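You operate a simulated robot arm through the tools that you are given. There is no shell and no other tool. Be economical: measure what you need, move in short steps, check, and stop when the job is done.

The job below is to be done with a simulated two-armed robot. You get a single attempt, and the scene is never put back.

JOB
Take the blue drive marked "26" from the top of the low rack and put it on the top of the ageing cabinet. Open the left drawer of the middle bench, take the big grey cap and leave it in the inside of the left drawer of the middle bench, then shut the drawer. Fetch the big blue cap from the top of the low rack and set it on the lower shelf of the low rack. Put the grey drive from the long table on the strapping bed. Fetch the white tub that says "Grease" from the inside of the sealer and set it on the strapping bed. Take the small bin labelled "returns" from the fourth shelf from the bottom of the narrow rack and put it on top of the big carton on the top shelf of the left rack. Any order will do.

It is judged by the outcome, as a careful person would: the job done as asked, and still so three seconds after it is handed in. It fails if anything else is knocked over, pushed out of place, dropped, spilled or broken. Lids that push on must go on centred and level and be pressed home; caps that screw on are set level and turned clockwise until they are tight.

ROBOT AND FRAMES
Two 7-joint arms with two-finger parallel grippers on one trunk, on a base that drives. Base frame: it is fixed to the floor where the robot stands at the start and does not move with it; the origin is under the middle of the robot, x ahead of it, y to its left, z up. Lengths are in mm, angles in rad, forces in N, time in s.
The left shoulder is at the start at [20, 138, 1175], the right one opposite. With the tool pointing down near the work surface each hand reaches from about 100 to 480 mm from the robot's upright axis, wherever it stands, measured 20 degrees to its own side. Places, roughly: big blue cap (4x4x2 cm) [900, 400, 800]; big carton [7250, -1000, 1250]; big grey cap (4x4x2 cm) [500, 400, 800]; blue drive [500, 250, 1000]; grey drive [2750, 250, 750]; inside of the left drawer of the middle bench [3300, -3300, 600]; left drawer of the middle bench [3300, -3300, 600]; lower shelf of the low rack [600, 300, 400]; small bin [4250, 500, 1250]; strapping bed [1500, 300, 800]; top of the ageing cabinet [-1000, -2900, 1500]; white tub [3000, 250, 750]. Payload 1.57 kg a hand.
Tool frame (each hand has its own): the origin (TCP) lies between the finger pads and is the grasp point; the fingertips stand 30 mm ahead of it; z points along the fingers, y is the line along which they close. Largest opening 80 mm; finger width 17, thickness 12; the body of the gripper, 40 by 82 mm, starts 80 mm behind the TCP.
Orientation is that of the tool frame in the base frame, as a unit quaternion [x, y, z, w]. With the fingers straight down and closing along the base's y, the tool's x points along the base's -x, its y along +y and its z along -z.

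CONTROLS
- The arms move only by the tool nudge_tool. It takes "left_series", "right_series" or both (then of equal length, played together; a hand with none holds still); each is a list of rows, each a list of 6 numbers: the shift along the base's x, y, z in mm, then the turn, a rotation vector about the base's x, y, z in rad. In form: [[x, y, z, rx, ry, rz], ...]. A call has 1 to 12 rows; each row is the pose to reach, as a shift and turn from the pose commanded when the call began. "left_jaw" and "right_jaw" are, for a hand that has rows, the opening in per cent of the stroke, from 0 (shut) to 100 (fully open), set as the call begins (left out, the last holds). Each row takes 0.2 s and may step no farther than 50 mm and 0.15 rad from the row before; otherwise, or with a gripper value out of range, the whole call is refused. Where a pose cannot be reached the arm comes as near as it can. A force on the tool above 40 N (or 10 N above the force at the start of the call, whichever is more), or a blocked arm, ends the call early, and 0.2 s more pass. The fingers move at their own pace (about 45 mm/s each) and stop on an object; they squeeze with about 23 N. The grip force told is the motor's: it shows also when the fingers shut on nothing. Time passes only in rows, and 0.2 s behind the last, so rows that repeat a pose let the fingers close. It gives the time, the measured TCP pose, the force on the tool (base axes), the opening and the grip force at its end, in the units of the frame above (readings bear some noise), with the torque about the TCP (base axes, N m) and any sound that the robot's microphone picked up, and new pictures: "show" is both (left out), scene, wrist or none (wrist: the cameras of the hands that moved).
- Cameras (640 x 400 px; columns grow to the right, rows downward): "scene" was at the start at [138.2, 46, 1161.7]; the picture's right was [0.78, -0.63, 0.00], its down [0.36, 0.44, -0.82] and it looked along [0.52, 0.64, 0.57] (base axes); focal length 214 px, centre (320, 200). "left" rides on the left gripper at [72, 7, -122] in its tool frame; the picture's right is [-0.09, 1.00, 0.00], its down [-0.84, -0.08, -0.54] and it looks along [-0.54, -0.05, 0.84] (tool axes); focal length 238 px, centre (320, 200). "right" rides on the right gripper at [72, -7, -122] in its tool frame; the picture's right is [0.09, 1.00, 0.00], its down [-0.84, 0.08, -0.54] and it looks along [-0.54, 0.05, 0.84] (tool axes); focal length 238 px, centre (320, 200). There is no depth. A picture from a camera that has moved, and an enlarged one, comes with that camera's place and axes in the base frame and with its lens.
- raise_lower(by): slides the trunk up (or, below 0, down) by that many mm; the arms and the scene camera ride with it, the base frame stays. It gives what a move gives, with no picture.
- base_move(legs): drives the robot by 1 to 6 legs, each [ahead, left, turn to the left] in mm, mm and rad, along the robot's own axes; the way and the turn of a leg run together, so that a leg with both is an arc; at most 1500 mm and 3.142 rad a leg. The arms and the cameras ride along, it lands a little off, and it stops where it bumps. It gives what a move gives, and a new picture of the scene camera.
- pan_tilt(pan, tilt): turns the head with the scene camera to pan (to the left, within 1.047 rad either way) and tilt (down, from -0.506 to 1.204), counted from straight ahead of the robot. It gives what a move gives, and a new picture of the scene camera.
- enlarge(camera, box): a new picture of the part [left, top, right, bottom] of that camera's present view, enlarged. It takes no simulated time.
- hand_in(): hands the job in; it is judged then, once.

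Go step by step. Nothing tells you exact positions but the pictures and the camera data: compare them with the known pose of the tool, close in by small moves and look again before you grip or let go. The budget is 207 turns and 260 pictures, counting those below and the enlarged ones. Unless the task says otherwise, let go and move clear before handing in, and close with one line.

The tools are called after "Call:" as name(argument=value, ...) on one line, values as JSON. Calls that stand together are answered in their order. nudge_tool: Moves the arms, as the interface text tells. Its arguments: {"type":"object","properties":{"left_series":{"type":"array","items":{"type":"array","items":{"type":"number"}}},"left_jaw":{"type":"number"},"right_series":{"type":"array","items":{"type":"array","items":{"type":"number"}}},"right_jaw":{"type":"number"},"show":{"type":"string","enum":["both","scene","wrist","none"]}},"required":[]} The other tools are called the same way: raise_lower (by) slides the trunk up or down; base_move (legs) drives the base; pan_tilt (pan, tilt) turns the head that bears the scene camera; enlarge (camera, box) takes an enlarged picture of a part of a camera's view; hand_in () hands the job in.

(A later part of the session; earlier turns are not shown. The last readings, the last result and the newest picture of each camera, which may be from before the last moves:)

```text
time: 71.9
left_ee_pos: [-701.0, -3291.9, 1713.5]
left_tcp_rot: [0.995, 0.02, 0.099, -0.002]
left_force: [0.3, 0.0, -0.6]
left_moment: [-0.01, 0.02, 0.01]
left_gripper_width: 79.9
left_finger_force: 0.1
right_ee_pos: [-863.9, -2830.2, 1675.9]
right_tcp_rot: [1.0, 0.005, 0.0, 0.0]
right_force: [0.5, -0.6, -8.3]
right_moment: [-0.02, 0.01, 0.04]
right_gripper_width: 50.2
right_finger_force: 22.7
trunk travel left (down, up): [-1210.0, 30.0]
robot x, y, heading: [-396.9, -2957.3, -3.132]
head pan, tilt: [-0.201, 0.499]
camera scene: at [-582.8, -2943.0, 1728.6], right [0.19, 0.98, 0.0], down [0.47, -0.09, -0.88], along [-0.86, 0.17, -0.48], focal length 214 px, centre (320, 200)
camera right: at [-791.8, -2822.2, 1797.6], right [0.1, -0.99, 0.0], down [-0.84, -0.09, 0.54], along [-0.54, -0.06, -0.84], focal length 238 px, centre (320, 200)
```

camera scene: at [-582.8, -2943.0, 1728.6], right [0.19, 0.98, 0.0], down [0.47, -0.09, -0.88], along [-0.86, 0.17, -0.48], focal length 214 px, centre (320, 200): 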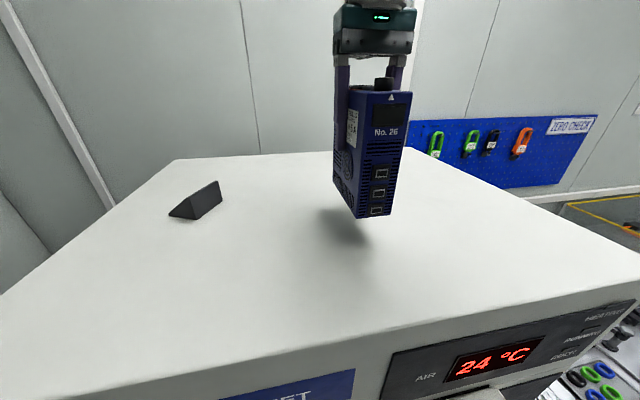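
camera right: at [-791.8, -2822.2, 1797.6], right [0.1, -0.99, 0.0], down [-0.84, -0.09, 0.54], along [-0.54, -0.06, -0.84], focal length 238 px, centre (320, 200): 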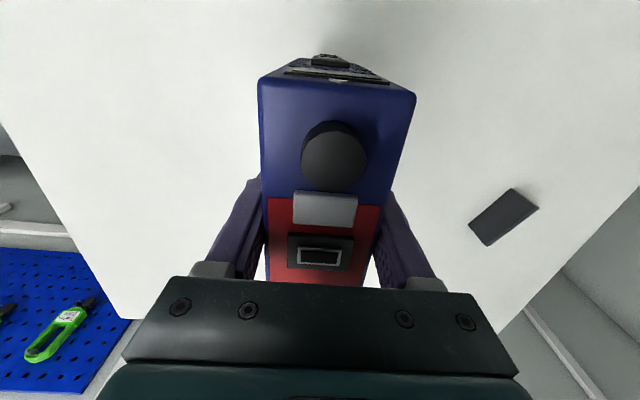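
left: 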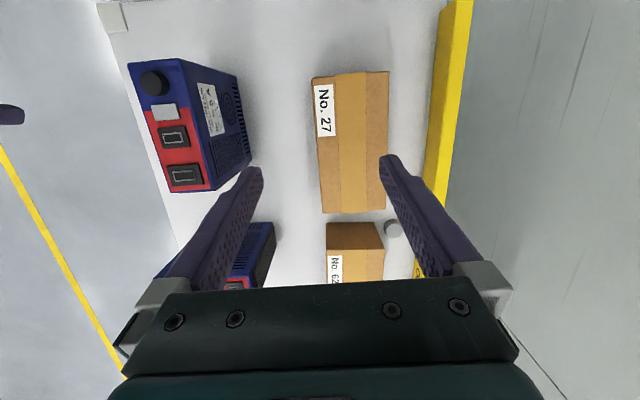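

Drive hangs well over the top. Lowering towards contact.

Call:
nudge_tool(right_series=[[0, 0, -20, 0, 0, 0], [0, 0, -32, 0, 0, 0], [0, 0, -38, 0, 0, 0], [0, 0, -42, 0, 0, 0]], show="scene")

```text
time: 72.9
left_ee_pos: [-701.9, -3293.3, 1712.7]
left_tcp_rot: [0.995, 0.021, 0.098, -0.001]
left_force: [0.3, 0.3, 0.3]
left_moment: [-0.01, -0.03, 0.03]
left_gripper_width: 79.9
left_finger_force: 0.1
right_ee_pos: [-863.1, -2829.8, 1632.5]
right_tcp_rot: [1.0, 0.005, 0.002, -0.001]
right_force: [0.2, 0.1, -8.7]
right_moment: [0.01, -0.01, 0.02]
right_gripper_width: 49.9
right_finger_force: 23.0
trunk travel left (down, up): [-1210.0, 30.0]
robot x, y, heading: [-396.1, -2959.3, -3.132]
head pan, tilt: [-0.201, 0.499]
camera scene: at [-582.8, -2943.0, 1728.6], right [0.19, 0.98, 0.0], down [0.47, -0.09, -0.88], along [-0.86, 0.17, -0.48], focal length 214 px, centre (320, 200)
```

scene: 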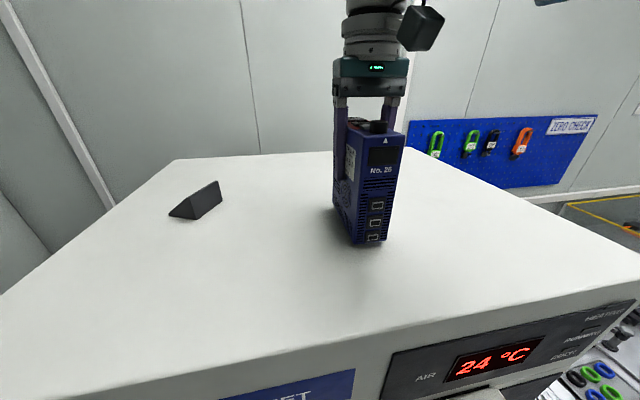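

Close to the surface; I'll continue in fine steps until contact shows.

Call:
nudge_tool(right_series=[[0, 0, -4, 0, 0, 0], [0, 0, -8, 0, 0, 0], [0, 0, -11, 0, 0, 0]], show="none")

Call:
enlarge(camera="scene", box=[300, 160, 460, 260])

```text
time: 73.7
left_ee_pos: [-701.2, -3290.6, 1715.0]
left_tcp_rot: [0.995, 0.021, 0.097, -0.001]
left_force: [0.6, -0.2, 0.0]
left_moment: [-0.02, -0.02, 0.0]
left_gripper_width: 80.1
left_finger_force: 0.1
right_ee_pos: [-864.5, -2829.3, 1624.9]
right_tcp_rot: [1.0, 0.005, -0.001, 0.0]
right_force: [6.7, 0.7, 14.7]
right_moment: [-0.26, 0.07, 0.01]
right_gripper_width: 49.8
right_finger_force: 22.4
trunk travel left (down, up): [-1210.0, 30.0]
robot x, y, heading: [-394.0, -2962.2, -3.131]
head pan, tilt: [-0.201, 0.499]
```

```text
4.00 times, centred on (380, 210) of scene
camera zoom: at [-583.0, -2942.9, 1729.3], right [0.19, 0.98, 0.0], down [0.47, -0.09, -0.88], along [-0.86, 0.17, -0.48], focal length 858 px, centre (80, 160)
```

zoom: 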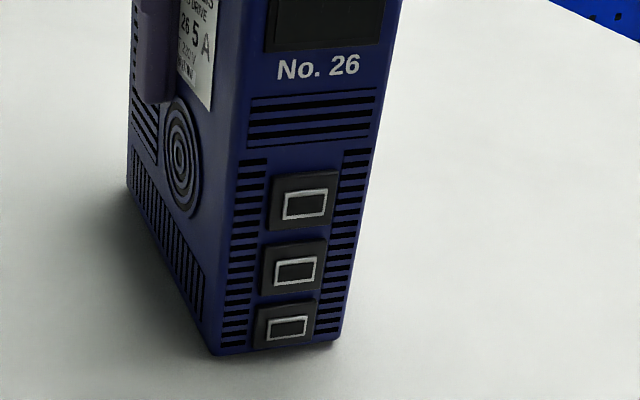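

It is standing on the surface (upward force). Releasing and lifting clear.

Call:
nudge_tool(right_series=[[0, 0, 2, 0, 0, 0], [0, 0, 2, 0, 0, 0], [0, 0, 2, 0, 0, 0], [0, 0, 2, 0, 0, 0], [0, 0, 40, 0, 0, 0], [0, 0, 85, 0, 0, 0], [0, 0, 130, 0, 0, 0]], right_jaw=100, show="scene")

```text
time: 75.4
left_ee_pos: [-702.0, -3292.6, 1713.7]
left_tcp_rot: [0.995, 0.02, 0.097, -0.002]
left_force: [0.1, -0.2, 0.0]
left_moment: [-0.01, 0.01, 0.04]
left_gripper_width: 80.1
left_finger_force: 0.0
right_ee_pos: [-835.4, -2826.0, 1678.5]
right_tcp_rot: [0.996, 0.009, 0.086, -0.003]
right_force: [0.3, -0.3, -0.3]
right_moment: [0.01, 0.01, -0.01]
right_gripper_width: 79.9
right_finger_force: 0.1
right hand out of reach, approached as far as the arm can: row 7
trunk travel left (down, up): [-1210.0, 30.0]
robot x, y, heading: [-391.4, -2960.4, -3.13]
head pan, tilt: [-0.201, 0.499]
stopped in row 7 (right hand): the arm was blocked; the commanded pose is now the measured one
camera scene: at [-582.9, -2943.0, 1728.7], right [0.19, 0.98, 0.0], down [0.47, -0.09, -0.88], along [-0.86, 0.17, -0.48], focal length 214 px, centre (320, 200)
```

scene: 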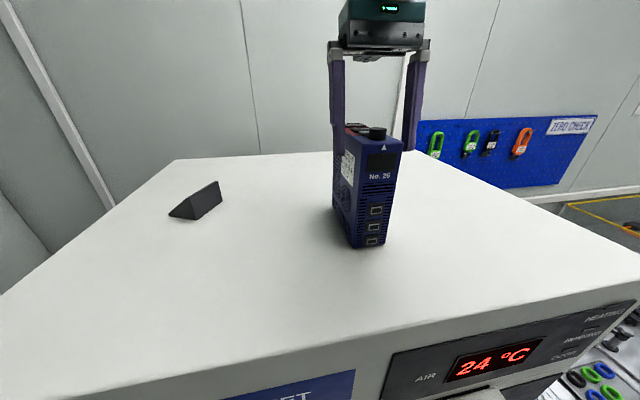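

Drive stands free. I'll raise the trunk the remaining bit and draw the hand back and up.

Call:
raise_lower(by=30)

Call:
nudge_tool(right_series=[[30, 0, 0, 0, 0, 0], [65, 0, 5, 0, 0, 0], [100, 0, 10, 0, 0, 0], [140, 0, 15, 0, 0, 0], [180, 0, 15, 0, 0, 0], [180, 0, 15, 0, 0, 0]], show="scene")

```text
time: 76.2
left_ee_pos: [-701.9, -3291.3, 1743.0]
left_tcp_rot: [0.995, 0.021, 0.097, -0.001]
left_force: [-0.1, 0.2, 0.3]
left_moment: [-0.01, 0.01, 0.02]
left_gripper_width: 80.1
left_finger_force: 0.1
right_ee_pos: [-835.3, -2826.0, 1708.7]
right_tcp_rot: [0.996, 0.009, 0.086, -0.003]
right_force: [-0.5, 0.0, -0.5]
right_moment: [-0.01, 0.01, -0.01]
right_gripper_width: 80.2
right_finger_force: 0.0
trunk travel left (down, up): [-1240.0, 0.0]
robot x, y, heading: [-397.1, -2960.1, -3.129]
head pan, tilt: [-0.201, 0.499]
```

```text
time: 77.3
left_ee_pos: [-702.6, -3291.2, 1743.4]
left_tcp_rot: [0.995, 0.021, 0.098, -0.001]
left_force: [0.3, 0.1, 0.7]
left_moment: [0.02, 0.0, 0.02]
left_gripper_width: 79.8
left_finger_force: 0.1
right_ee_pos: [-791.2, -2847.9, 1670.1]
right_tcp_rot: [0.982, 0.005, 0.188, 0.0]
right_force: [-0.7, 1.3, -0.2]
right_moment: [-0.01, 0.01, 0.02]
right_gripper_width: 80.0
right_finger_force: 0.0
right hand out of reach, approached as far as the arm can: row 1, 2, 3, 4, 5
trunk travel left (down, up): [-1240.0, 0.0]
robot x, y, heading: [-395.1, -2957.8, -3.129]
head pan, tilt: [-0.201, 0.499]
stopped in row 5 (right hand): the arm was blocked; the commanded pose is now the measured one
camera scene: at [-582.9, -2943.0, 1758.7], right [0.19, 0.98, 0.0], down [0.47, -0.09, -0.88], along [-0.86, 0.17, -0.48], focal length 214 px, centre (320, 200)
```

scene: 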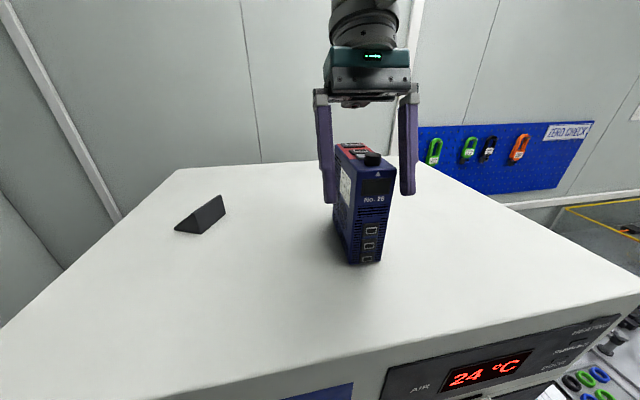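

The arm hit a limit and tilted; I need to check finger clearance at the drive.

Call:
enlarge(camera="scene", box=[290, 70, 450, 270])

Call:
enlarge(camera="right", box=[0, 0, 640, 400])

```text
2.00 times, centred on (370, 170) of scene
camera zoom: at [-582.9, -2943.0, 1758.7], right [0.19, 0.98, 0.0], down [0.47, -0.09, -0.88], along [-0.86, 0.17, -0.48], focal length 429 px, centre (220, 260)
```

zoom: 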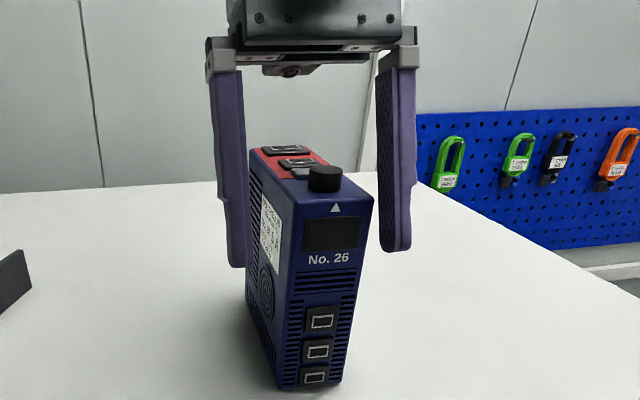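

```text
1.00 times, centred on (320, 200) of right (not enlarged: the box is as wide or as high as the picture)
camera zoom: at [-769.6, -2840.2, 1810.8], right [0.1, -0.99, 0.03], down [-0.98, -0.09, 0.19], along [-0.19, -0.05, -0.98], focal length 238 px, centre (320, 200)
```

zoom: 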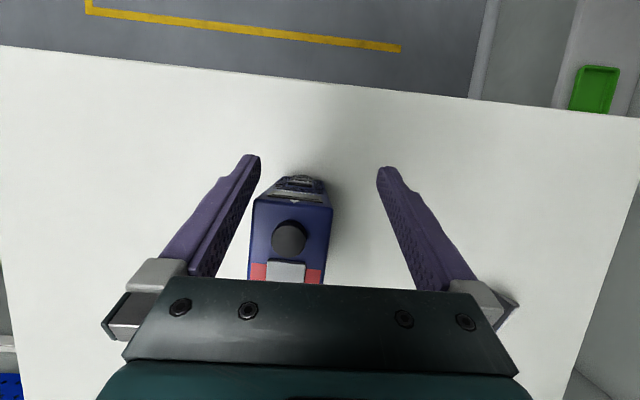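

The +y finger is close to the drive; I'll centre the hand by +17 mm in y, then back the base away straight so the fingers slide clear.

Call:
nudge_tool(right_series=[[0, 8, 0, 0, 0, 0], [0, 17, 0, 0, 0, 0], [0, 17, 0, 0, 0, 0]], show="wrist")

```text
time: 78.1
left_ee_pos: [-702.8, -3292.1, 1744.0]
left_tcp_rot: [0.995, 0.02, 0.098, -0.002]
left_force: [0.8, -0.3, 0.2]
left_moment: [-0.01, -0.01, 0.01]
left_gripper_width: 80.1
left_finger_force: 0.0
right_ee_pos: [-793.4, -2831.0, 1670.1]
right_tcp_rot: [0.982, 0.005, 0.19, -0.001]
right_force: [-0.6, -0.4, 0.2]
right_moment: [-0.02, 0.0, -0.01]
right_gripper_width: 80.1
right_finger_force: 0.0
trunk travel left (down, up): [-1240.0, 0.0]
robot x, y, heading: [-395.3, -2956.5, -3.131]
head pan, tilt: [-0.201, 0.499]
camera right: at [-772.1, -2824.4, 1810.2], right [0.1, -0.99, 0.03], down [-0.98, -0.09, 0.19], along [-0.19, -0.05, -0.98], focal length 238 px, centre (320, 200)
```

right: 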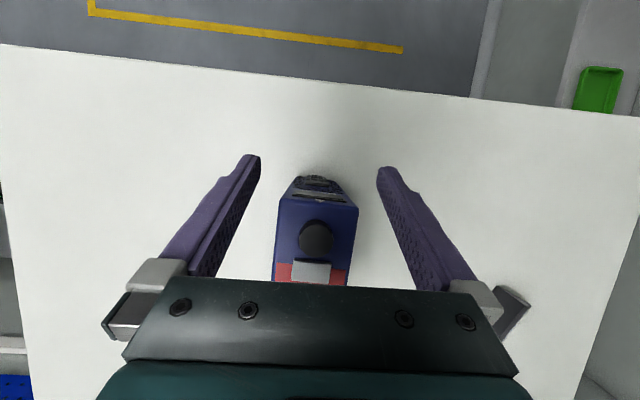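

Centred. Backing the base straight out.

Call:
base_move(legs=[[-450, 0, 0]])

```text
time: 80.8
left_ee_pos: [-254.2, -3287.3, 1743.6]
left_tcp_rot: [0.995, 0.023, 0.097, -0.001]
left_force: [0.3, 0.1, 0.2]
left_moment: [-0.01, 0.0, -0.01]
left_gripper_width: 80.1
left_finger_force: 0.1
right_ee_pos: [-349.0, -2827.0, 1669.8]
right_tcp_rot: [0.982, 0.008, 0.191, -0.001]
right_force: [0.6, -0.8, 0.2]
right_moment: [-0.05, -0.04, 0.01]
right_gripper_width: 80.1
right_finger_force: 0.0
trunk travel left (down, up): [-1240.0, 0.0]
robot x, y, heading: [55.1, -2952.5, -3.127]
head pan, tilt: [-0.201, 0.499]
camera scene: at [-137.5, -2937.6, 1758.7], right [0.18, 0.98, 0.0], down [0.47, -0.09, -0.88], along [-0.86, 0.16, -0.48], focal length 214 px, centre (320, 200)
```

scene: 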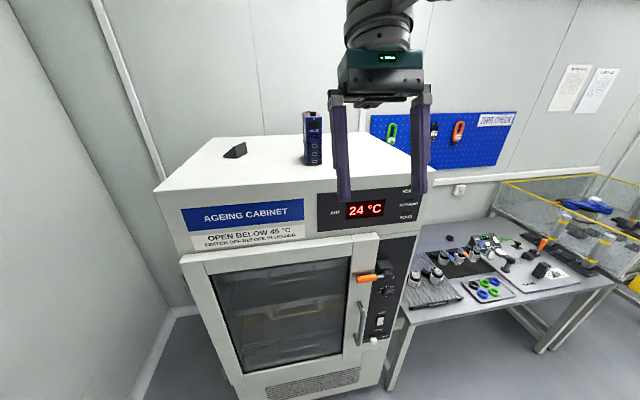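

Drive 26 is done. Now lowering the trunk and returning to face the low rack for the caps.

Call:
raise_lower(by=-400)

Call:
raise_lower(by=-290)

Call:
base_move(legs=[[0, 0, -1.585], [1200, 0, 0], [1100, 0, 0], [0, -280, 0]])

Call:
pan_tilt(pan=0.0, tilt=0.35)

```text
time: 84.6
left_ee_pos: [-255.2, -3286.9, 1343.8]
left_tcp_rot: [0.995, 0.024, 0.098, -0.002]
left_force: [-0.2, -0.8, -0.5]
left_moment: [-0.02, 0.0, 0.02]
left_gripper_width: 80.0
left_finger_force: 0.1
right_ee_pos: [-347.8, -2826.7, 1269.0]
right_tcp_rot: [0.982, 0.008, 0.191, -0.001]
right_force: [0.1, 0.1, 0.9]
right_moment: [-0.02, 0.01, 0.01]
right_gripper_width: 80.0
right_finger_force: 0.0
trunk travel left (down, up): [-840.0, 400.0]
robot x, y, heading: [47.7, -2952.8, -3.122]
head pan, tilt: [-0.201, 0.499]
```

```text
time: 87.5
left_ee_pos: [-254.3, -3287.1, 1053.0]
left_tcp_rot: [0.995, 0.024, 0.097, -0.002]
left_force: [-0.3, -0.4, 0.5]
left_moment: [0.01, 0.01, 0.0]
left_gripper_width: 80.0
left_finger_force: 0.0
right_ee_pos: [-348.5, -2826.2, 979.9]
right_tcp_rot: [0.982, 0.008, 0.191, -0.001]
right_force: [0.3, -0.6, -0.5]
right_moment: [0.0, 0.0, -0.03]
right_gripper_width: 80.1
right_finger_force: 0.1
trunk travel left (down, up): [-550.0, 690.0]
robot x, y, heading: [50.4, -2950.1, -3.127]
head pan, tilt: [-0.201, 0.499]
```

```text
time: 104.2
left_ee_pos: [62.4, -338.9, 1052.8]
left_tcp_rot: [-0.699, 0.709, -0.068, -0.069]
left_force: [-0.5, 0.3, 0.0]
left_moment: [0.0, -0.04, 0.02]
left_gripper_width: 80.0
left_finger_force: 0.1
right_ee_pos: [528.5, -273.1, 979.7]
right_tcp_rot: [-0.678, 0.709, -0.132, -0.138]
right_force: [0.8, 1.0, 0.3]
right_moment: [0.0, 0.01, -0.03]
right_gripper_width: 80.0
right_finger_force: 0.0
trunk travel left (down, up): [-550.0, 690.0]
robot x, y, heading: [378.7, -663.2, 1.53]
head pan, tilt: [-0.201, 0.499]
camera scene: at [405.6, -476.8, 1068.7], right [0.97, -0.24, 0.0], down [-0.12, -0.46, -0.88], along [0.21, 0.85, -0.48], focal length 214 px, centre (320, 200)
```

scene: 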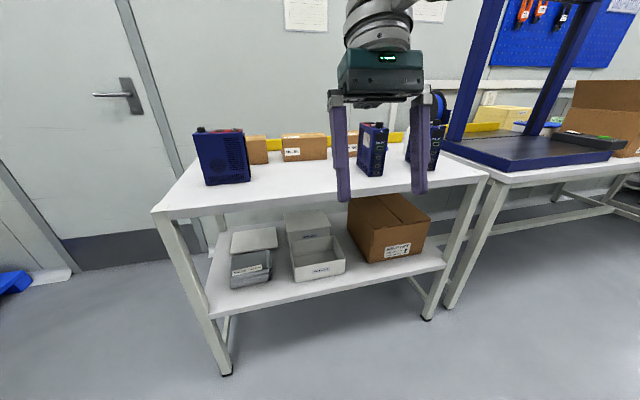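

```text
time: 105.0
left_ee_pos: [62.3, -340.2, 1053.5]
left_tcp_rot: [-0.699, 0.709, -0.068, -0.07]
left_force: [0.3, -0.4, 0.0]
left_moment: [-0.02, 0.0, 0.0]
left_gripper_width: 79.9
left_finger_force: 0.0
right_ee_pos: [527.0, -273.3, 979.4]
right_tcp_rot: [-0.678, 0.709, -0.132, -0.139]
right_force: [0.1, -1.2, -0.1]
right_moment: [-0.04, 0.0, 0.01]
right_gripper_width: 80.0
right_finger_force: 0.0
trunk travel left (down, up): [-550.0, 690.0]
robot x, y, heading: [379.8, -661.8, 1.526]
head pan, tilt: [0.0, 0.351]
camera scene: at [387.6, -472.0, 1082.4], right [1.0, -0.04, 0.0], down [-0.02, -0.34, -0.94], along [0.04, 0.94, -0.34], focal length 214 px, centre (320, 200)
```

scene: 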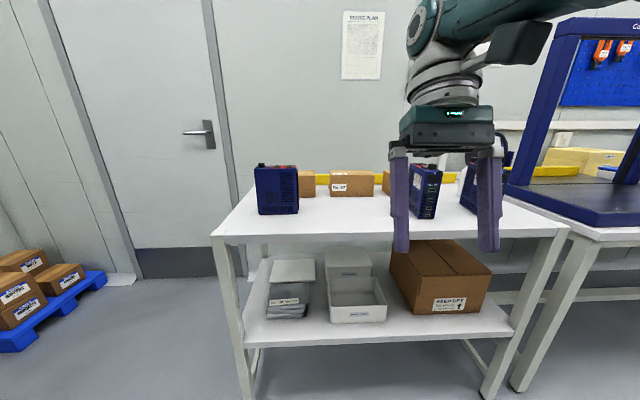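

I'll raise the trunk 250, drive up and look down on the rack top to find both caps.

Call:
raise_lower(by=250)

Call:
base_move(legs=[[0, 0, 0.045], [380, -150, 0]])

Call:
pan_tilt(pan=0.0, tilt=0.75)

```text
time: 107.5
left_ee_pos: [63.4, -339.4, 1303.9]
left_tcp_rot: [-0.699, 0.709, -0.068, -0.07]
left_force: [-0.1, -0.7, 0.6]
left_moment: [0.0, 0.01, 0.0]
left_gripper_width: 80.0
left_finger_force: 0.1
right_ee_pos: [528.3, -273.1, 1229.8]
right_tcp_rot: [-0.678, 0.709, -0.131, -0.138]
right_force: [0.0, -0.3, -0.2]
right_moment: [-0.03, -0.01, 0.02]
right_gripper_width: 80.0
right_finger_force: 0.1
trunk travel left (down, up): [-800.0, 440.0]
robot x, y, heading: [379.6, -664.0, 1.526]
head pan, tilt: [0.0, 0.351]
```

```text
time: 110.5
left_ee_pos: [204.6, 27.5, 1303.5]
left_tcp_rot: [0.712, -0.696, 0.069, 0.069]
left_force: [-0.5, 0.1, -0.9]
left_moment: [0.01, 0.01, 0.02]
left_gripper_width: 80.1
left_finger_force: 0.1
right_ee_pos: [667.3, 109.1, 1229.2]
right_tcp_rot: [-0.689, 0.699, -0.134, -0.137]
right_force: [0.6, -0.1, 0.4]
right_moment: [0.0, 0.01, -0.02]
right_gripper_width: 80.0
right_finger_force: 0.1
trunk travel left (down, up): [-800.0, 440.0]
robot x, y, heading: [530.8, -288.7, 1.563]
head pan, tilt: [0.0, 0.351]
camera scene: at [533.5, -93.7, 1332.4], right [1.0, -0.01, 0.0], down [0.0, -0.34, -0.94], along [0.01, 0.94, -0.34], focal length 214 px, centre (320, 200)
```

scene: 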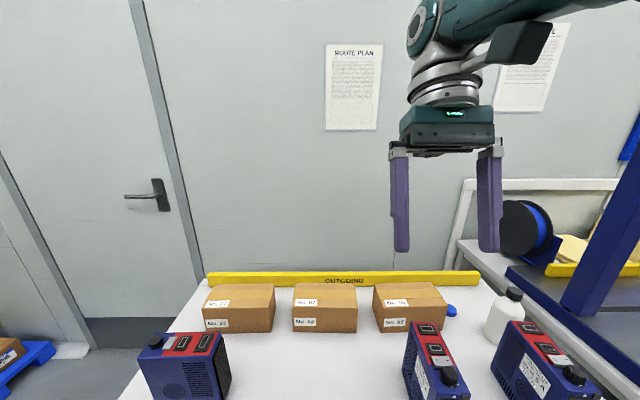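

```text
time: 111.3
left_ee_pos: [203.8, 27.2, 1302.9]
left_tcp_rot: [0.712, -0.696, 0.069, 0.069]
left_force: [0.4, -0.1, -0.4]
left_moment: [-0.03, 0.03, -0.01]
left_gripper_width: 79.8
left_finger_force: 0.0
right_ee_pos: [665.8, 109.6, 1230.0]
right_tcp_rot: [-0.69, 0.698, -0.135, -0.136]
right_force: [0.3, -0.2, -0.6]
right_moment: [-0.01, -0.01, 0.01]
right_gripper_width: 79.9
right_finger_force: 0.1
trunk travel left (down, up): [-800.0, 440.0]
robot x, y, heading: [531.2, -289.0, 1.562]
head pan, tilt: [0.0, 0.75]
camera scene: at [533.4, -103.8, 1296.8], right [1.0, -0.01, 0.0], down [-0.01, -0.68, -0.73], along [0.01, 0.73, -0.68], focal length 214 px, centre (320, 200)
```

scene: 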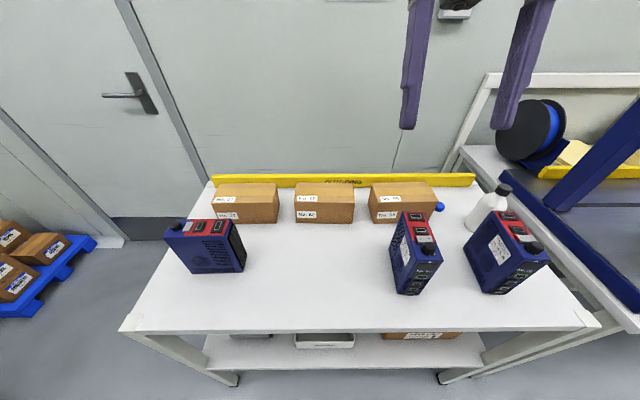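

The blue cap is seen right of box 95, near [928, 381]. Zoom to find the grey cap and details.

Call:
enlarge(camera="scene", box=[200, 165, 480, 240])

Call:
enlarge(camera="right", box=[0, 0, 640, 400])

Call:
enlarge(camera="left", box=[0, 0, 640, 400])

```text
2.29 times, centred on (340, 202) of scene
camera zoom: at [533.4, -103.8, 1296.8], right [1.0, -0.01, 0.0], down [-0.01, -0.68, -0.73], along [0.01, 0.73, -0.68], focal length 490 px, centre (274, 194)
```

zoom: 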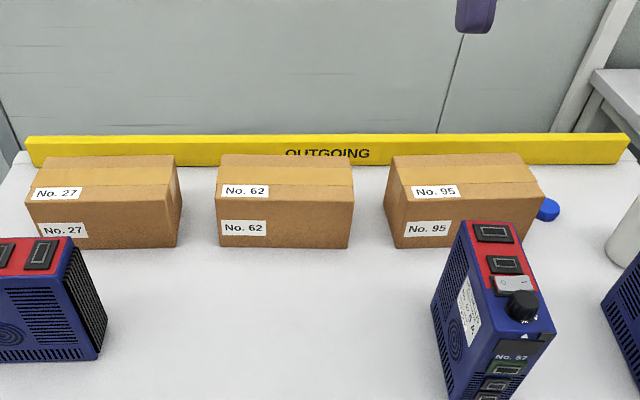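

```text
1.00 times, centred on (320, 200) of right (not enlarged: the box is as wide or as high as the picture)
camera zoom: at [673.2, 89.4, 1369.6], right [-1.0, -0.08, 0.04], down [-0.07, 0.98, 0.19], along [-0.05, 0.18, -0.98], focal length 238 px, centre (320, 200)
```

zoom: 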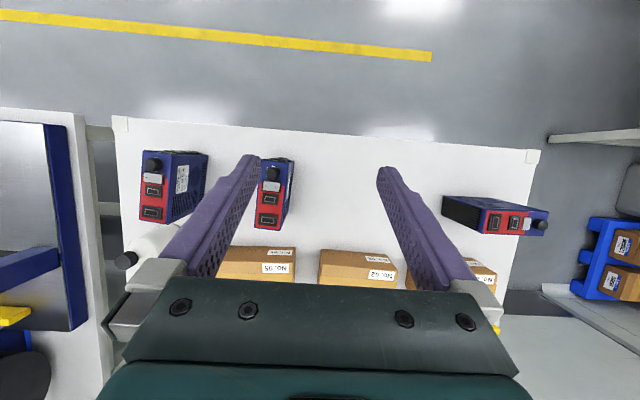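

```text
1.00 times, centred on (320, 200) of left (not enlarged: the box is as wide or as high as the picture)
camera zoom: at [199.4, -19.2, 1437.4], right [-1.0, 0.07, -0.02], down [0.06, 0.93, 0.37], along [0.04, 0.37, -0.93], focal length 238 px, centre (320, 200)
```

zoom: 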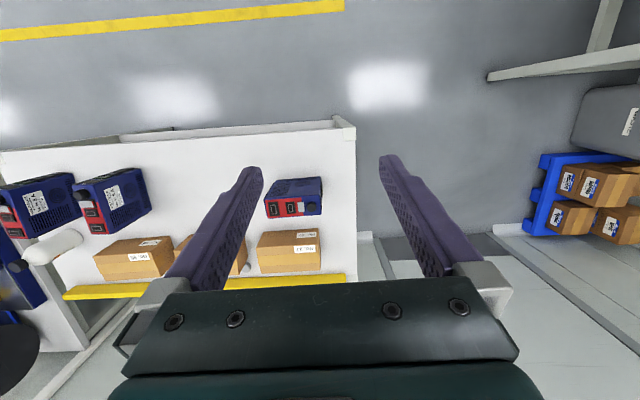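

Blue cap sits beside box 95's right end, around [922, 381]; the grey cap is hidden behind box 62's left end. I'll go for the blue cap first with the right hand: shift right, lower the trunk, and tilt the tool forward for a look.

Call:
base_move(legs=[[100, -250, 0.01]])

Call:
raise_lower(by=-150)

Call:
nudge_tool(right_series=[[0, 20, 0, 0.145, 0, 0], [0, 40, 0, 0.29, 0, 0], [0, 60, 0, 0.435, 0, 0], [0, 80, 0, 0.58, 0, 0], [0, 100, 0, 0.72, 0, 0], [0, 130, -20, 0.74, 0, 0]], show="both")

```text
time: 113.2
left_ee_pos: [448.7, 124.7, 1303.4]
left_tcp_rot: [0.714, -0.693, 0.069, 0.069]
left_force: [0.1, -0.7, -0.2]
left_moment: [-0.06, 0.0, -0.01]
left_gripper_width: 79.9
left_finger_force: 0.0
right_ee_pos: [910.6, 210.7, 1229.0]
right_tcp_rot: [0.694, -0.694, 0.136, 0.136]
right_force: [-0.8, -0.5, -0.6]
right_moment: [-0.02, 0.0, 0.02]
right_gripper_width: 80.0
right_finger_force: 0.1
trunk travel left (down, up): [-800.0, 440.0]
robot x, y, heading: [779.4, -189.3, 1.571]
head pan, tilt: [0.0, 0.75]
camera scene: at [779.6, -3.5, 1296.8], right [1.0, 0.0, 0.0], down [0.0, -0.68, -0.73], along [0.0, 0.73, -0.68], focal length 214 px, centre (320, 200)
```

scene: 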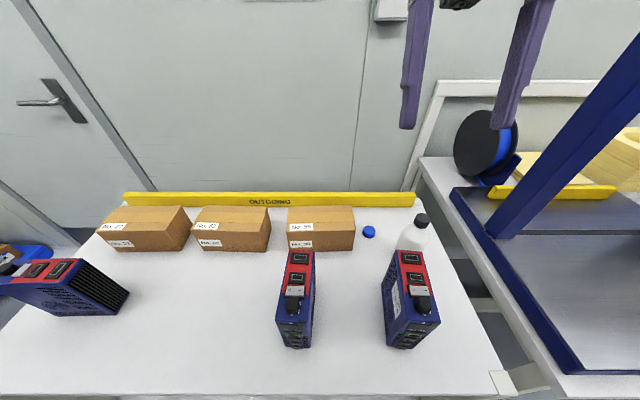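

```text
time: 115.0
left_ee_pos: [447.9, 125.3, 1153.5]
left_tcp_rot: [0.714, -0.693, 0.069, 0.069]
left_force: [0.2, 0.3, 0.3]
left_moment: [0.03, 0.01, -0.02]
left_gripper_width: 80.0
left_finger_force: 0.2
right_ee_pos: [910.0, 210.8, 1079.5]
right_tcp_rot: [-0.694, 0.694, -0.135, -0.135]
right_force: [0.9, 0.3, -0.3]
right_moment: [-0.06, -0.03, 0.01]
right_gripper_width: 79.8
right_finger_force: 0.1
trunk travel left (down, up): [-650.0, 590.0]
robot x, y, heading: [781.2, -185.1, 1.57]
head pan, tilt: [0.0, 0.75]
```

```text
time: 116.4
left_ee_pos: [449.2, 124.7, 1152.6]
left_tcp_rot: [0.715, -0.692, 0.07, 0.069]
left_force: [0.2, 0.0, 0.0]
left_moment: [-0.02, 0.01, 0.0]
left_gripper_width: 80.0
left_finger_force: 0.1
right_ee_pos: [906.7, 362.6, 1061.0]
right_tcp_rot: [0.698, -0.694, -0.125, -0.126]
right_force: [0.0, 0.2, 0.7]
right_moment: [-0.04, -0.02, 0.02]
right_gripper_width: 80.0
right_finger_force: 0.1
right hand out of reach, approached as far as the arm can: row 1, 2, 3, 4, 5, 6
trunk travel left (down, up): [-650.0, 590.0]
robot x, y, heading: [776.9, -184.5, 1.572]
head pan, tilt: [0.0, 0.75]
camera scene: at [779.7, -3.6, 1146.7], right [1.0, 0.0, 0.0], down [0.0, -0.68, -0.73], along [0.0, 0.73, -0.68], focal length 214 px, centre (320, 200)
camera right: at [913.3, 253.0, 1149.9], right [-1.0, -0.09, -0.03], down [-0.08, 0.59, 0.8], along [-0.05, 0.8, -0.6], focal length 238 px, centre (320, 200)
```

scene: 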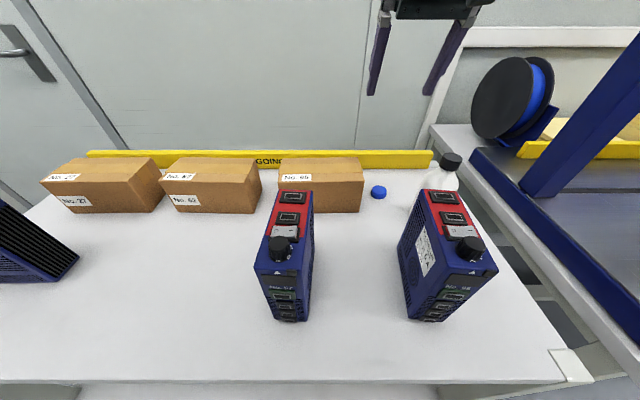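
right: 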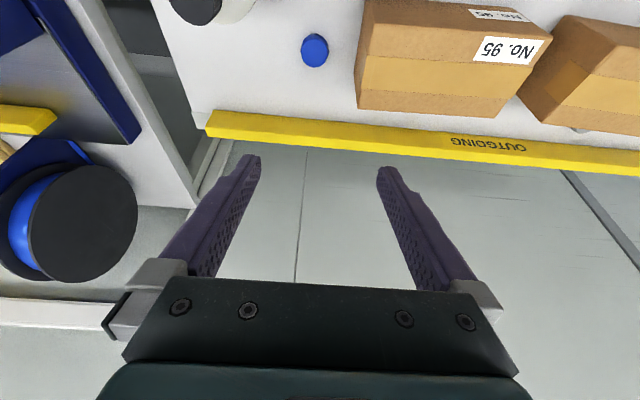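

Blue cap at about [918, 382] with ~28 mm gap to box 95. I need the robot closer and lower; retract the hand a bit, drive ahead 65, lower 100.

Call:
nudge_tool(right_series=[[0, -30, 0, 0, 0, 0], [5, -60, 0, 0, 0, 0]], right_jaw=72, show="none")

Call:
base_move(legs=[[65, 0, 0]])

Call:
raise_lower(by=-100)

```text
time: 117.0
left_ee_pos: [449.0, 124.1, 1153.0]
left_tcp_rot: [0.715, -0.693, 0.069, 0.069]
left_force: [-0.1, -0.3, 0.1]
left_moment: [-0.01, 0.01, 0.03]
left_gripper_width: 79.9
left_finger_force: 0.1
right_ee_pos: [901.9, 361.7, 1058.1]
right_tcp_rot: [0.697, -0.696, -0.124, -0.124]
right_force: [-0.3, 0.3, 0.1]
right_moment: [-0.01, -0.02, 0.01]
right_gripper_width: 57.7
right_finger_force: 0.1
right hand out of reach, approached as far as the arm can: row 1, 2
trunk travel left (down, up): [-650.0, 590.0]
robot x, y, heading: [778.4, -186.2, 1.569]
head pan, tilt: [0.0, 0.75]
```

```text
time: 118.0
left_ee_pos: [448.6, 190.0, 1153.2]
left_tcp_rot: [0.715, -0.693, 0.07, 0.068]
left_force: [0.7, -0.7, 0.0]
left_moment: [0.03, 0.01, 0.01]
left_gripper_width: 80.0
left_finger_force: 0.0
right_ee_pos: [901.5, 425.2, 1057.8]
right_tcp_rot: [0.696, -0.696, -0.124, -0.124]
right_force: [-0.8, 1.0, -0.3]
right_moment: [0.0, 0.0, 0.04]
right_gripper_width: 57.7
right_finger_force: 0.0
trunk travel left (down, up): [-650.0, 590.0]
robot x, y, heading: [778.2, -120.1, 1.572]
head pan, tilt: [0.0, 0.75]
camera scene: at [779.6, 61.4, 1146.8], right [1.0, 0.0, 0.0], down [0.0, -0.68, -0.73], along [0.0, 0.73, -0.68], focal length 214 px, centre (320, 200)
```

scene: 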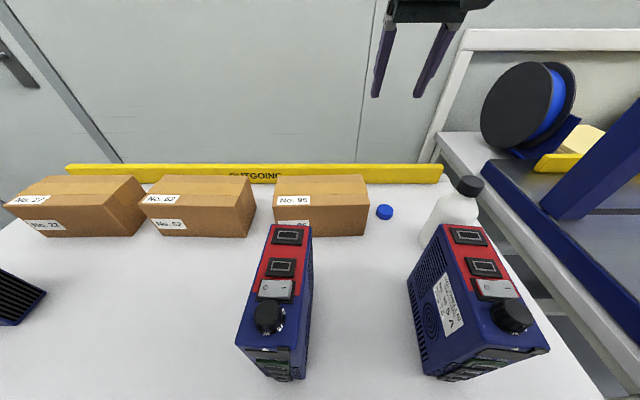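

```text
time: 119.3
left_ee_pos: [448.6, 189.9, 1053.8]
left_tcp_rot: [0.715, -0.693, 0.069, 0.068]
left_force: [0.3, -0.3, 0.4]
left_moment: [-0.02, -0.01, 0.0]
left_gripper_width: 79.9
left_finger_force: 0.1
right_ee_pos: [901.7, 425.0, 957.4]
right_tcp_rot: [0.696, -0.696, -0.124, -0.124]
right_force: [-0.2, -0.5, -0.9]
right_moment: [0.01, 0.01, -0.02]
right_gripper_width: 57.4
right_finger_force: 0.1
trunk travel left (down, up): [-550.0, 690.0]
robot x, y, heading: [777.8, -123.4, 1.571]
head pan, tilt: [0.0, 0.75]
```

Now move the hand down toward the cap, staying above it, and look.

Call:
nudge_tool(right_series=[[8, -20, -10, 0, 0, 0], [18, -45, -30, 0, 0, 0], [19, -50, -55, 0, 0, 0], [19, -50, -70, 0, 0, 0], [19, -50, -70, 0, 0, 0]], show="wrist")

```text
time: 120.5
left_ee_pos: [448.2, 190.5, 1053.6]
left_tcp_rot: [0.714, -0.693, 0.069, 0.069]
left_force: [-0.6, -0.1, 0.1]
left_moment: [0.0, 0.0, -0.02]
left_gripper_width: 79.9
left_finger_force: 0.0
right_ee_pos: [912.9, 416.8, 878.4]
right_tcp_rot: [0.697, -0.696, -0.124, -0.123]
right_force: [-0.2, -0.1, -1.1]
right_moment: [-0.02, 0.01, -0.01]
right_gripper_width: 57.8
right_finger_force: 0.0
right hand out of reach, approached as far as the arm can: row 1, 2, 3, 4, 5
trunk travel left (down, up): [-550.0, 690.0]
robot x, y, heading: [780.5, -124.6, 1.572]
head pan, tilt: [0.0, 0.75]
camera right: at [919.9, 308.0, 969.2], right [-1.0, -0.09, -0.03], down [-0.08, 0.6, 0.8], along [-0.05, 0.8, -0.6], focal length 238 px, centre (320, 200)
```

right: 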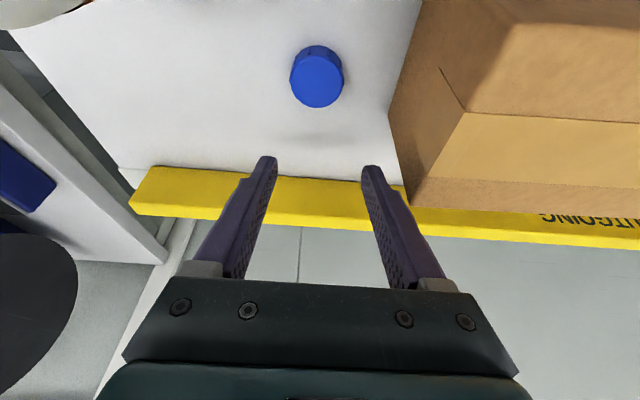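

The arm with this tilt can't come nearer, so I'll lift a little, shift +x and back the base 42 mm.

Call:
nudge_tool(right_series=[[4, 0, 10, 0, 0, 0], [8, 0, 20, 0, 0, 0], [8, 0, 20, 0, 0, 0]], show="none")

Call:
base_move(legs=[[-45, 0, 0]])

Call:
enlarge(camera="right", box=[0, 0, 640, 400])

```text
time: 121.3
left_ee_pos: [448.0, 189.7, 1054.2]
left_tcp_rot: [0.714, -0.693, 0.069, 0.068]
left_force: [-0.3, 0.5, 0.6]
left_moment: [0.0, -0.01, 0.01]
left_gripper_width: 79.9
left_finger_force: 0.1
right_ee_pos: [921.2, 421.2, 900.0]
right_tcp_rot: [0.697, -0.696, -0.123, -0.123]
right_force: [0.2, -0.2, 0.5]
right_moment: [-0.02, -0.01, 0.03]
right_gripper_width: 57.7
right_finger_force: 0.1
right hand out of reach, approached as far as the arm can: row 2, 3
trunk travel left (down, up): [-550.0, 690.0]
robot x, y, heading: [780.9, -119.3, 1.562]
head pan, tilt: [0.0, 0.75]
```

```text
time: 122.2
left_ee_pos: [449.0, 144.3, 1052.9]
left_tcp_rot: [0.714, -0.693, 0.07, 0.07]
left_force: [0.3, 0.8, 0.3]
left_moment: [0.03, 0.0, -0.01]
left_gripper_width: 80.1
left_finger_force: 0.1
right_ee_pos: [921.3, 376.8, 899.7]
right_tcp_rot: [-0.696, 0.696, 0.123, 0.124]
right_force: [-0.4, 0.3, -0.6]
right_moment: [0.0, -0.02, 0.01]
right_gripper_width: 57.7
right_finger_force: 0.0
trunk travel left (down, up): [-550.0, 690.0]
robot x, y, heading: [780.0, -165.5, 1.566]
head pan, tilt: [0.0, 0.75]
camera scene: at [779.6, 15.6, 1046.7], right [1.0, 0.0, 0.0], down [0.0, -0.68, -0.73], along [0.0, 0.73, -0.68], focal length 214 px, centre (320, 200)
```

scene: 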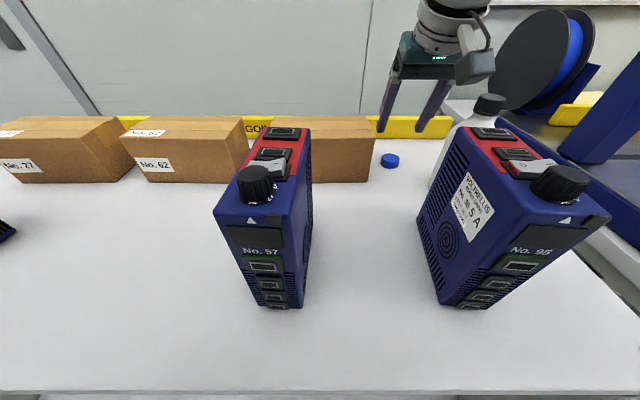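

```text
1.00 times, centred on (320, 200) of right (not enlarged: the box is as wide or as high as the picture)
camera zoom: at [928.3, 267.3, 989.5], right [-1.0, -0.09, -0.03], down [-0.08, 0.6, 0.8], along [-0.05, 0.8, -0.6], focal length 238 px, centre (320, 200)
```

zoom: 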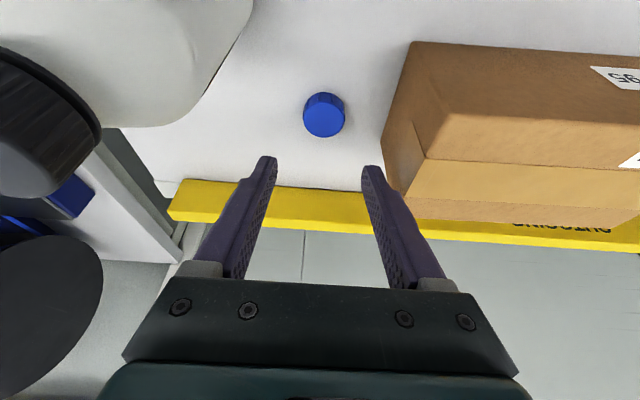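

The cap is straight below; descending with 57 mm opening.

Call:
nudge_tool(right_series=[[-1, 0, -25, 0, 0, 0], [-1, 0, -50, 0, 0, 0], [-1, 0, -60, 0, 0, 0], [-1, 0, -60, 0, 0, 0]], show="wrist")

```text
time: 123.2
left_ee_pos: [447.9, 144.0, 1053.1]
left_tcp_rot: [0.714, -0.693, 0.07, 0.069]
left_force: [-0.5, 0.8, -0.9]
left_moment: [-0.03, -0.01, 0.03]
left_gripper_width: 79.8
left_finger_force: 0.1
right_ee_pos: [921.3, 364.2, 840.3]
right_tcp_rot: [-0.696, 0.697, 0.123, 0.124]
right_force: [1.1, -0.4, -0.2]
right_moment: [0.01, 0.04, 0.02]
right_gripper_width: 57.5
right_finger_force: 0.1
right hand out of reach, approached as far as the arm can: row 1, 2, 3, 4
trunk travel left (down, up): [-550.0, 690.0]
robot x, y, heading: [779.4, -164.7, 1.571]
head pan, tilt: [0.0, 0.75]
camera right: at [928.6, 255.4, 930.7], right [-1.0, -0.09, -0.03], down [-0.08, 0.6, 0.8], along [-0.05, 0.8, -0.6], focal length 238 px, centre (320, 200)
```

right: 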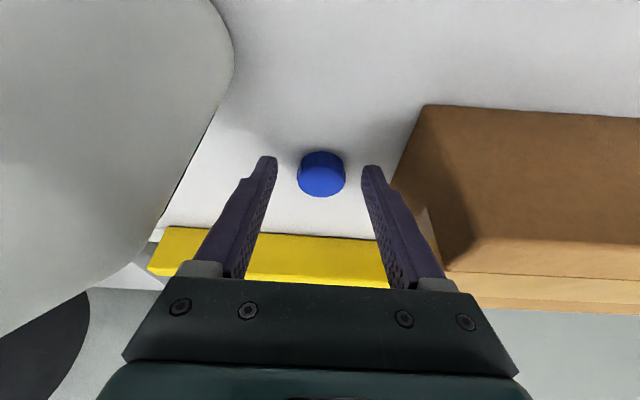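

Just need +11 in y and 9 lower.

Call:
nudge_tool(right_series=[[-1, 6, 0, 0, 0, 0], [-1, 11, -4, 0, 0, 0], [-1, 11, -8, 0, 0, 0], [-1, 11, -8, 0, 0, 0]], show="wrist")

```text
time: 124.2
left_ee_pos: [448.9, 143.6, 1053.4]
left_tcp_rot: [0.715, -0.693, 0.07, 0.068]
left_force: [0.5, -0.1, 0.1]
left_moment: [-0.02, -0.02, -0.04]
left_gripper_width: 79.9
left_finger_force: 0.1
right_ee_pos: [921.2, 364.1, 841.6]
right_tcp_rot: [0.697, -0.696, -0.123, -0.123]
right_force: [0.5, -0.6, -0.8]
right_moment: [-0.02, 0.02, -0.01]
right_gripper_width: 57.5
right_finger_force: 0.1
right hand out of reach, approached as far as the arm can: row 1, 2, 3, 4
trunk travel left (down, up): [-550.0, 690.0]
robot x, y, heading: [776.9, -167.3, 1.571]
head pan, tilt: [0.0, 0.75]
camera right: at [928.3, 255.7, 931.4], right [-1.0, -0.09, -0.03], down [-0.08, 0.6, 0.8], along [-0.05, 0.8, -0.6], focal length 238 px, centre (320, 200)
```

right: 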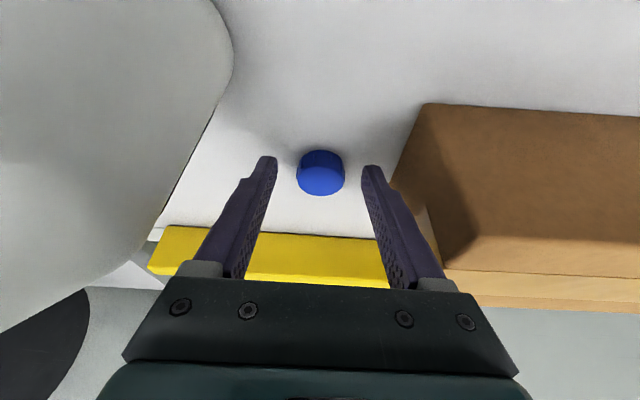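

The arm seems stuck at a limit; testing with a larger y shift to see which limit it is.

Call:
nudge_tool(right_series=[[0, 15, 0, 0, 0, 0], [0, 30, 0, 0, 0, 0], [0, 30, 0, 0, 0, 0]], show="none")

```text
time: 125.0
left_ee_pos: [448.1, 143.4, 1052.8]
left_tcp_rot: [0.714, -0.693, 0.07, 0.069]
left_force: [0.5, 0.1, -0.6]
left_moment: [0.01, -0.01, 0.0]
left_gripper_width: 80.1
left_finger_force: 0.1
right_ee_pos: [922.9, 366.7, 844.7]
right_tcp_rot: [-0.696, 0.697, 0.123, 0.124]
right_force: [-0.1, -0.9, -0.6]
right_moment: [0.01, -0.01, -0.01]
right_gripper_width: 57.6
right_finger_force: 0.0
right hand out of reach, approached as far as the arm can: row 1, 2, 3
trunk travel left (down, up): [-550.0, 690.0]
robot x, y, heading: [777.7, -167.5, 1.576]
head pan, tilt: [0.0, 0.75]
```

It's the outer reach limit. Driving ahead 25 mm and then adjusting down.

Call:
base_move(legs=[[22, 0, 0]])

Call:
nudge_tool(right_series=[[-2, -10, -4, 0, 0, 0], [-2, -15, -12, 0, 0, 0], [-2, -15, -14, 0, 0, 0]], show="wrist")

```text
time: 125.8
left_ee_pos: [449.0, 165.9, 1052.8]
left_tcp_rot: [0.714, -0.693, 0.07, 0.069]
left_force: [-0.5, 0.2, 0.1]
left_moment: [-0.01, 0.01, -0.02]
left_gripper_width: 79.9
left_finger_force: 0.0
right_ee_pos: [923.6, 388.5, 844.2]
right_tcp_rot: [-0.696, 0.697, 0.123, 0.123]
right_force: [-0.5, 0.0, -0.6]
right_moment: [-0.01, -0.04, -0.01]
right_gripper_width: 57.9
right_finger_force: 0.1
trunk travel left (down, up): [-550.0, 690.0]
robot x, y, heading: [779.7, -145.0, 1.571]
head pan, tilt: [0.0, 0.75]
camera scene: at [779.7, 37.8, 1046.8], right [1.0, 0.0, 0.0], down [0.0, -0.68, -0.73], along [0.0, 0.73, -0.68], focal length 214 px, centre (320, 200)
```

scene: 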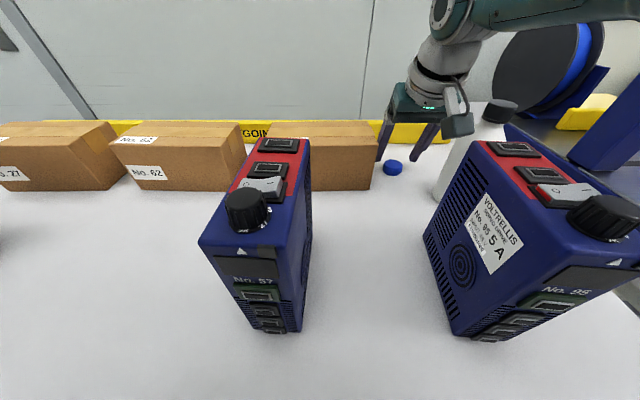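

```text
time: 126.6
left_ee_pos: [448.1, 165.3, 1051.9]
left_tcp_rot: [0.715, -0.693, 0.07, 0.069]
left_force: [-0.3, -0.1, 0.1]
left_moment: [0.01, -0.03, 0.0]
left_gripper_width: 79.9
left_finger_force: 0.0
right_ee_pos: [921.9, 373.5, 831.5]
right_tcp_rot: [-0.695, 0.697, 0.123, 0.124]
right_force: [-0.1, -5.2, 8.9]
right_moment: [-0.15, -0.17, -0.27]
right_gripper_width: 57.7
right_finger_force: 0.1
trunk travel left (down, up): [-550.0, 690.0]
robot x, y, heading: [779.5, -145.4, 1.57]
head pan, tilt: [0.0, 0.75]
camera right: at [928.6, 263.3, 921.2], right [-1.0, -0.08, -0.03], down [-0.08, 0.6, 0.8], along [-0.05, 0.8, -0.6], focal length 238 px, centre (320, 200)
```

right: 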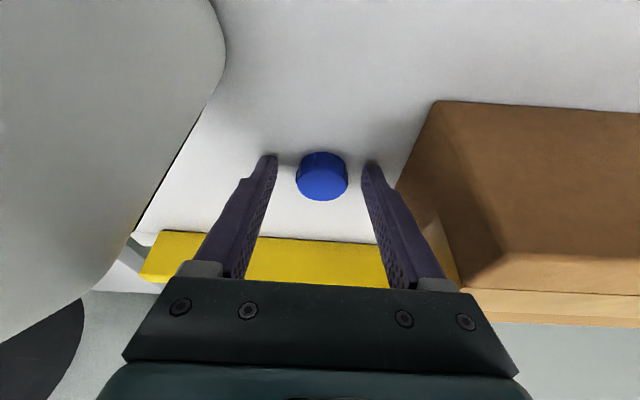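

Fingertips just touch the table around the cap. Rise 1.5 mm and close.

Call:
nudge_tool(right_series=[[0, 1, 2, 0, 0, 0], [0, 1, 2, 0, 0, 0], [0, 1, 2, 0, 0, 0], [0, 1, 2, 0, 0, 0], [0, 1, 2, 0, 0, 0]], right_jaw=0, show="wrist")

```text
time: 127.8
left_ee_pos: [448.4, 166.0, 1053.0]
left_tcp_rot: [0.715, -0.693, 0.069, 0.069]
left_force: [1.5, 0.3, -1.3]
left_moment: [-0.01, -0.01, -0.04]
left_gripper_width: 80.1
left_finger_force: 0.0
right_ee_pos: [921.6, 373.3, 832.2]
right_tcp_rot: [0.697, -0.696, -0.124, -0.123]
right_force: [0.4, 0.8, 0.1]
right_moment: [0.01, -0.02, 0.03]
right_gripper_width: 33.4
right_finger_force: 23.3
trunk travel left (down, up): [-550.0, 690.0]
robot x, y, heading: [775.7, -144.9, 1.568]
head pan, tilt: [0.0, 0.75]
camera right: at [928.6, 264.6, 922.4], right [-1.0, -0.09, -0.03], down [-0.08, 0.6, 0.8], along [-0.05, 0.8, -0.6], focal length 238 px, centre (320, 200)
```

right: 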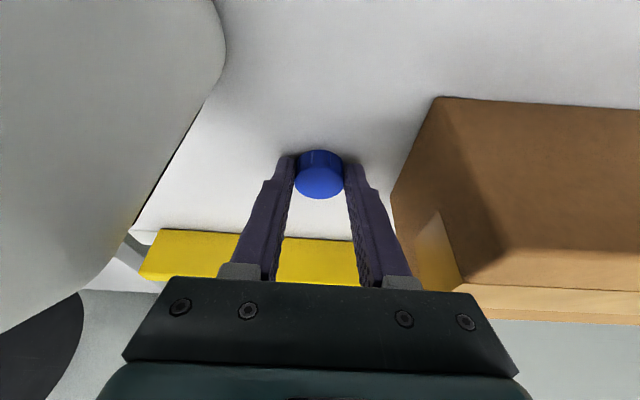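

Gripped at 33 mm. Lifting gently to check.

Call:
nudge_tool(right_series=[[0, 0, 10, 0, 0, 0], [0, 0, 30, 0, 0, 0], [0, 0, 60, 0, 0, 0]], show="wrist")

```text
time: 128.6
left_ee_pos: [448.6, 166.1, 1053.7]
left_tcp_rot: [0.715, -0.693, 0.07, 0.069]
left_force: [-1.2, -0.5, -0.5]
left_moment: [0.0, -0.03, -0.02]
left_gripper_width: 80.1
left_finger_force: 0.1
right_ee_pos: [923.0, 374.5, 893.3]
right_tcp_rot: [-0.695, 0.697, 0.123, 0.124]
right_force: [-0.8, -0.1, -1.1]
right_moment: [0.0, -0.01, -0.01]
right_gripper_width: 33.3
right_finger_force: 22.6
trunk travel left (down, up): [-550.0, 690.0]
robot x, y, heading: [778.6, -146.9, 1.571]
head pan, tilt: [0.0, 0.75]
camera right: at [930.1, 264.4, 983.2], right [-1.0, -0.09, -0.03], down [-0.08, 0.6, 0.8], along [-0.05, 0.8, -0.6], focal length 238 px, centre (320, 200)
```

right: 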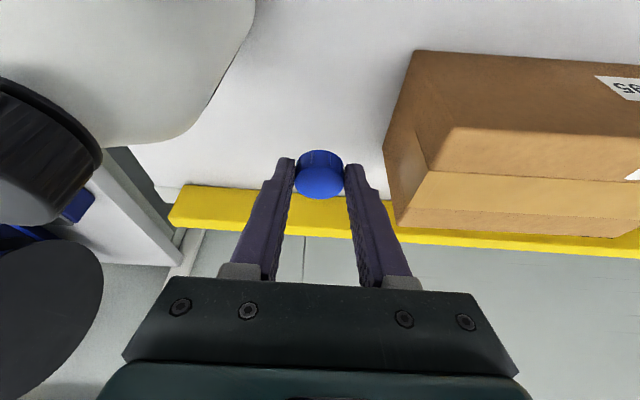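

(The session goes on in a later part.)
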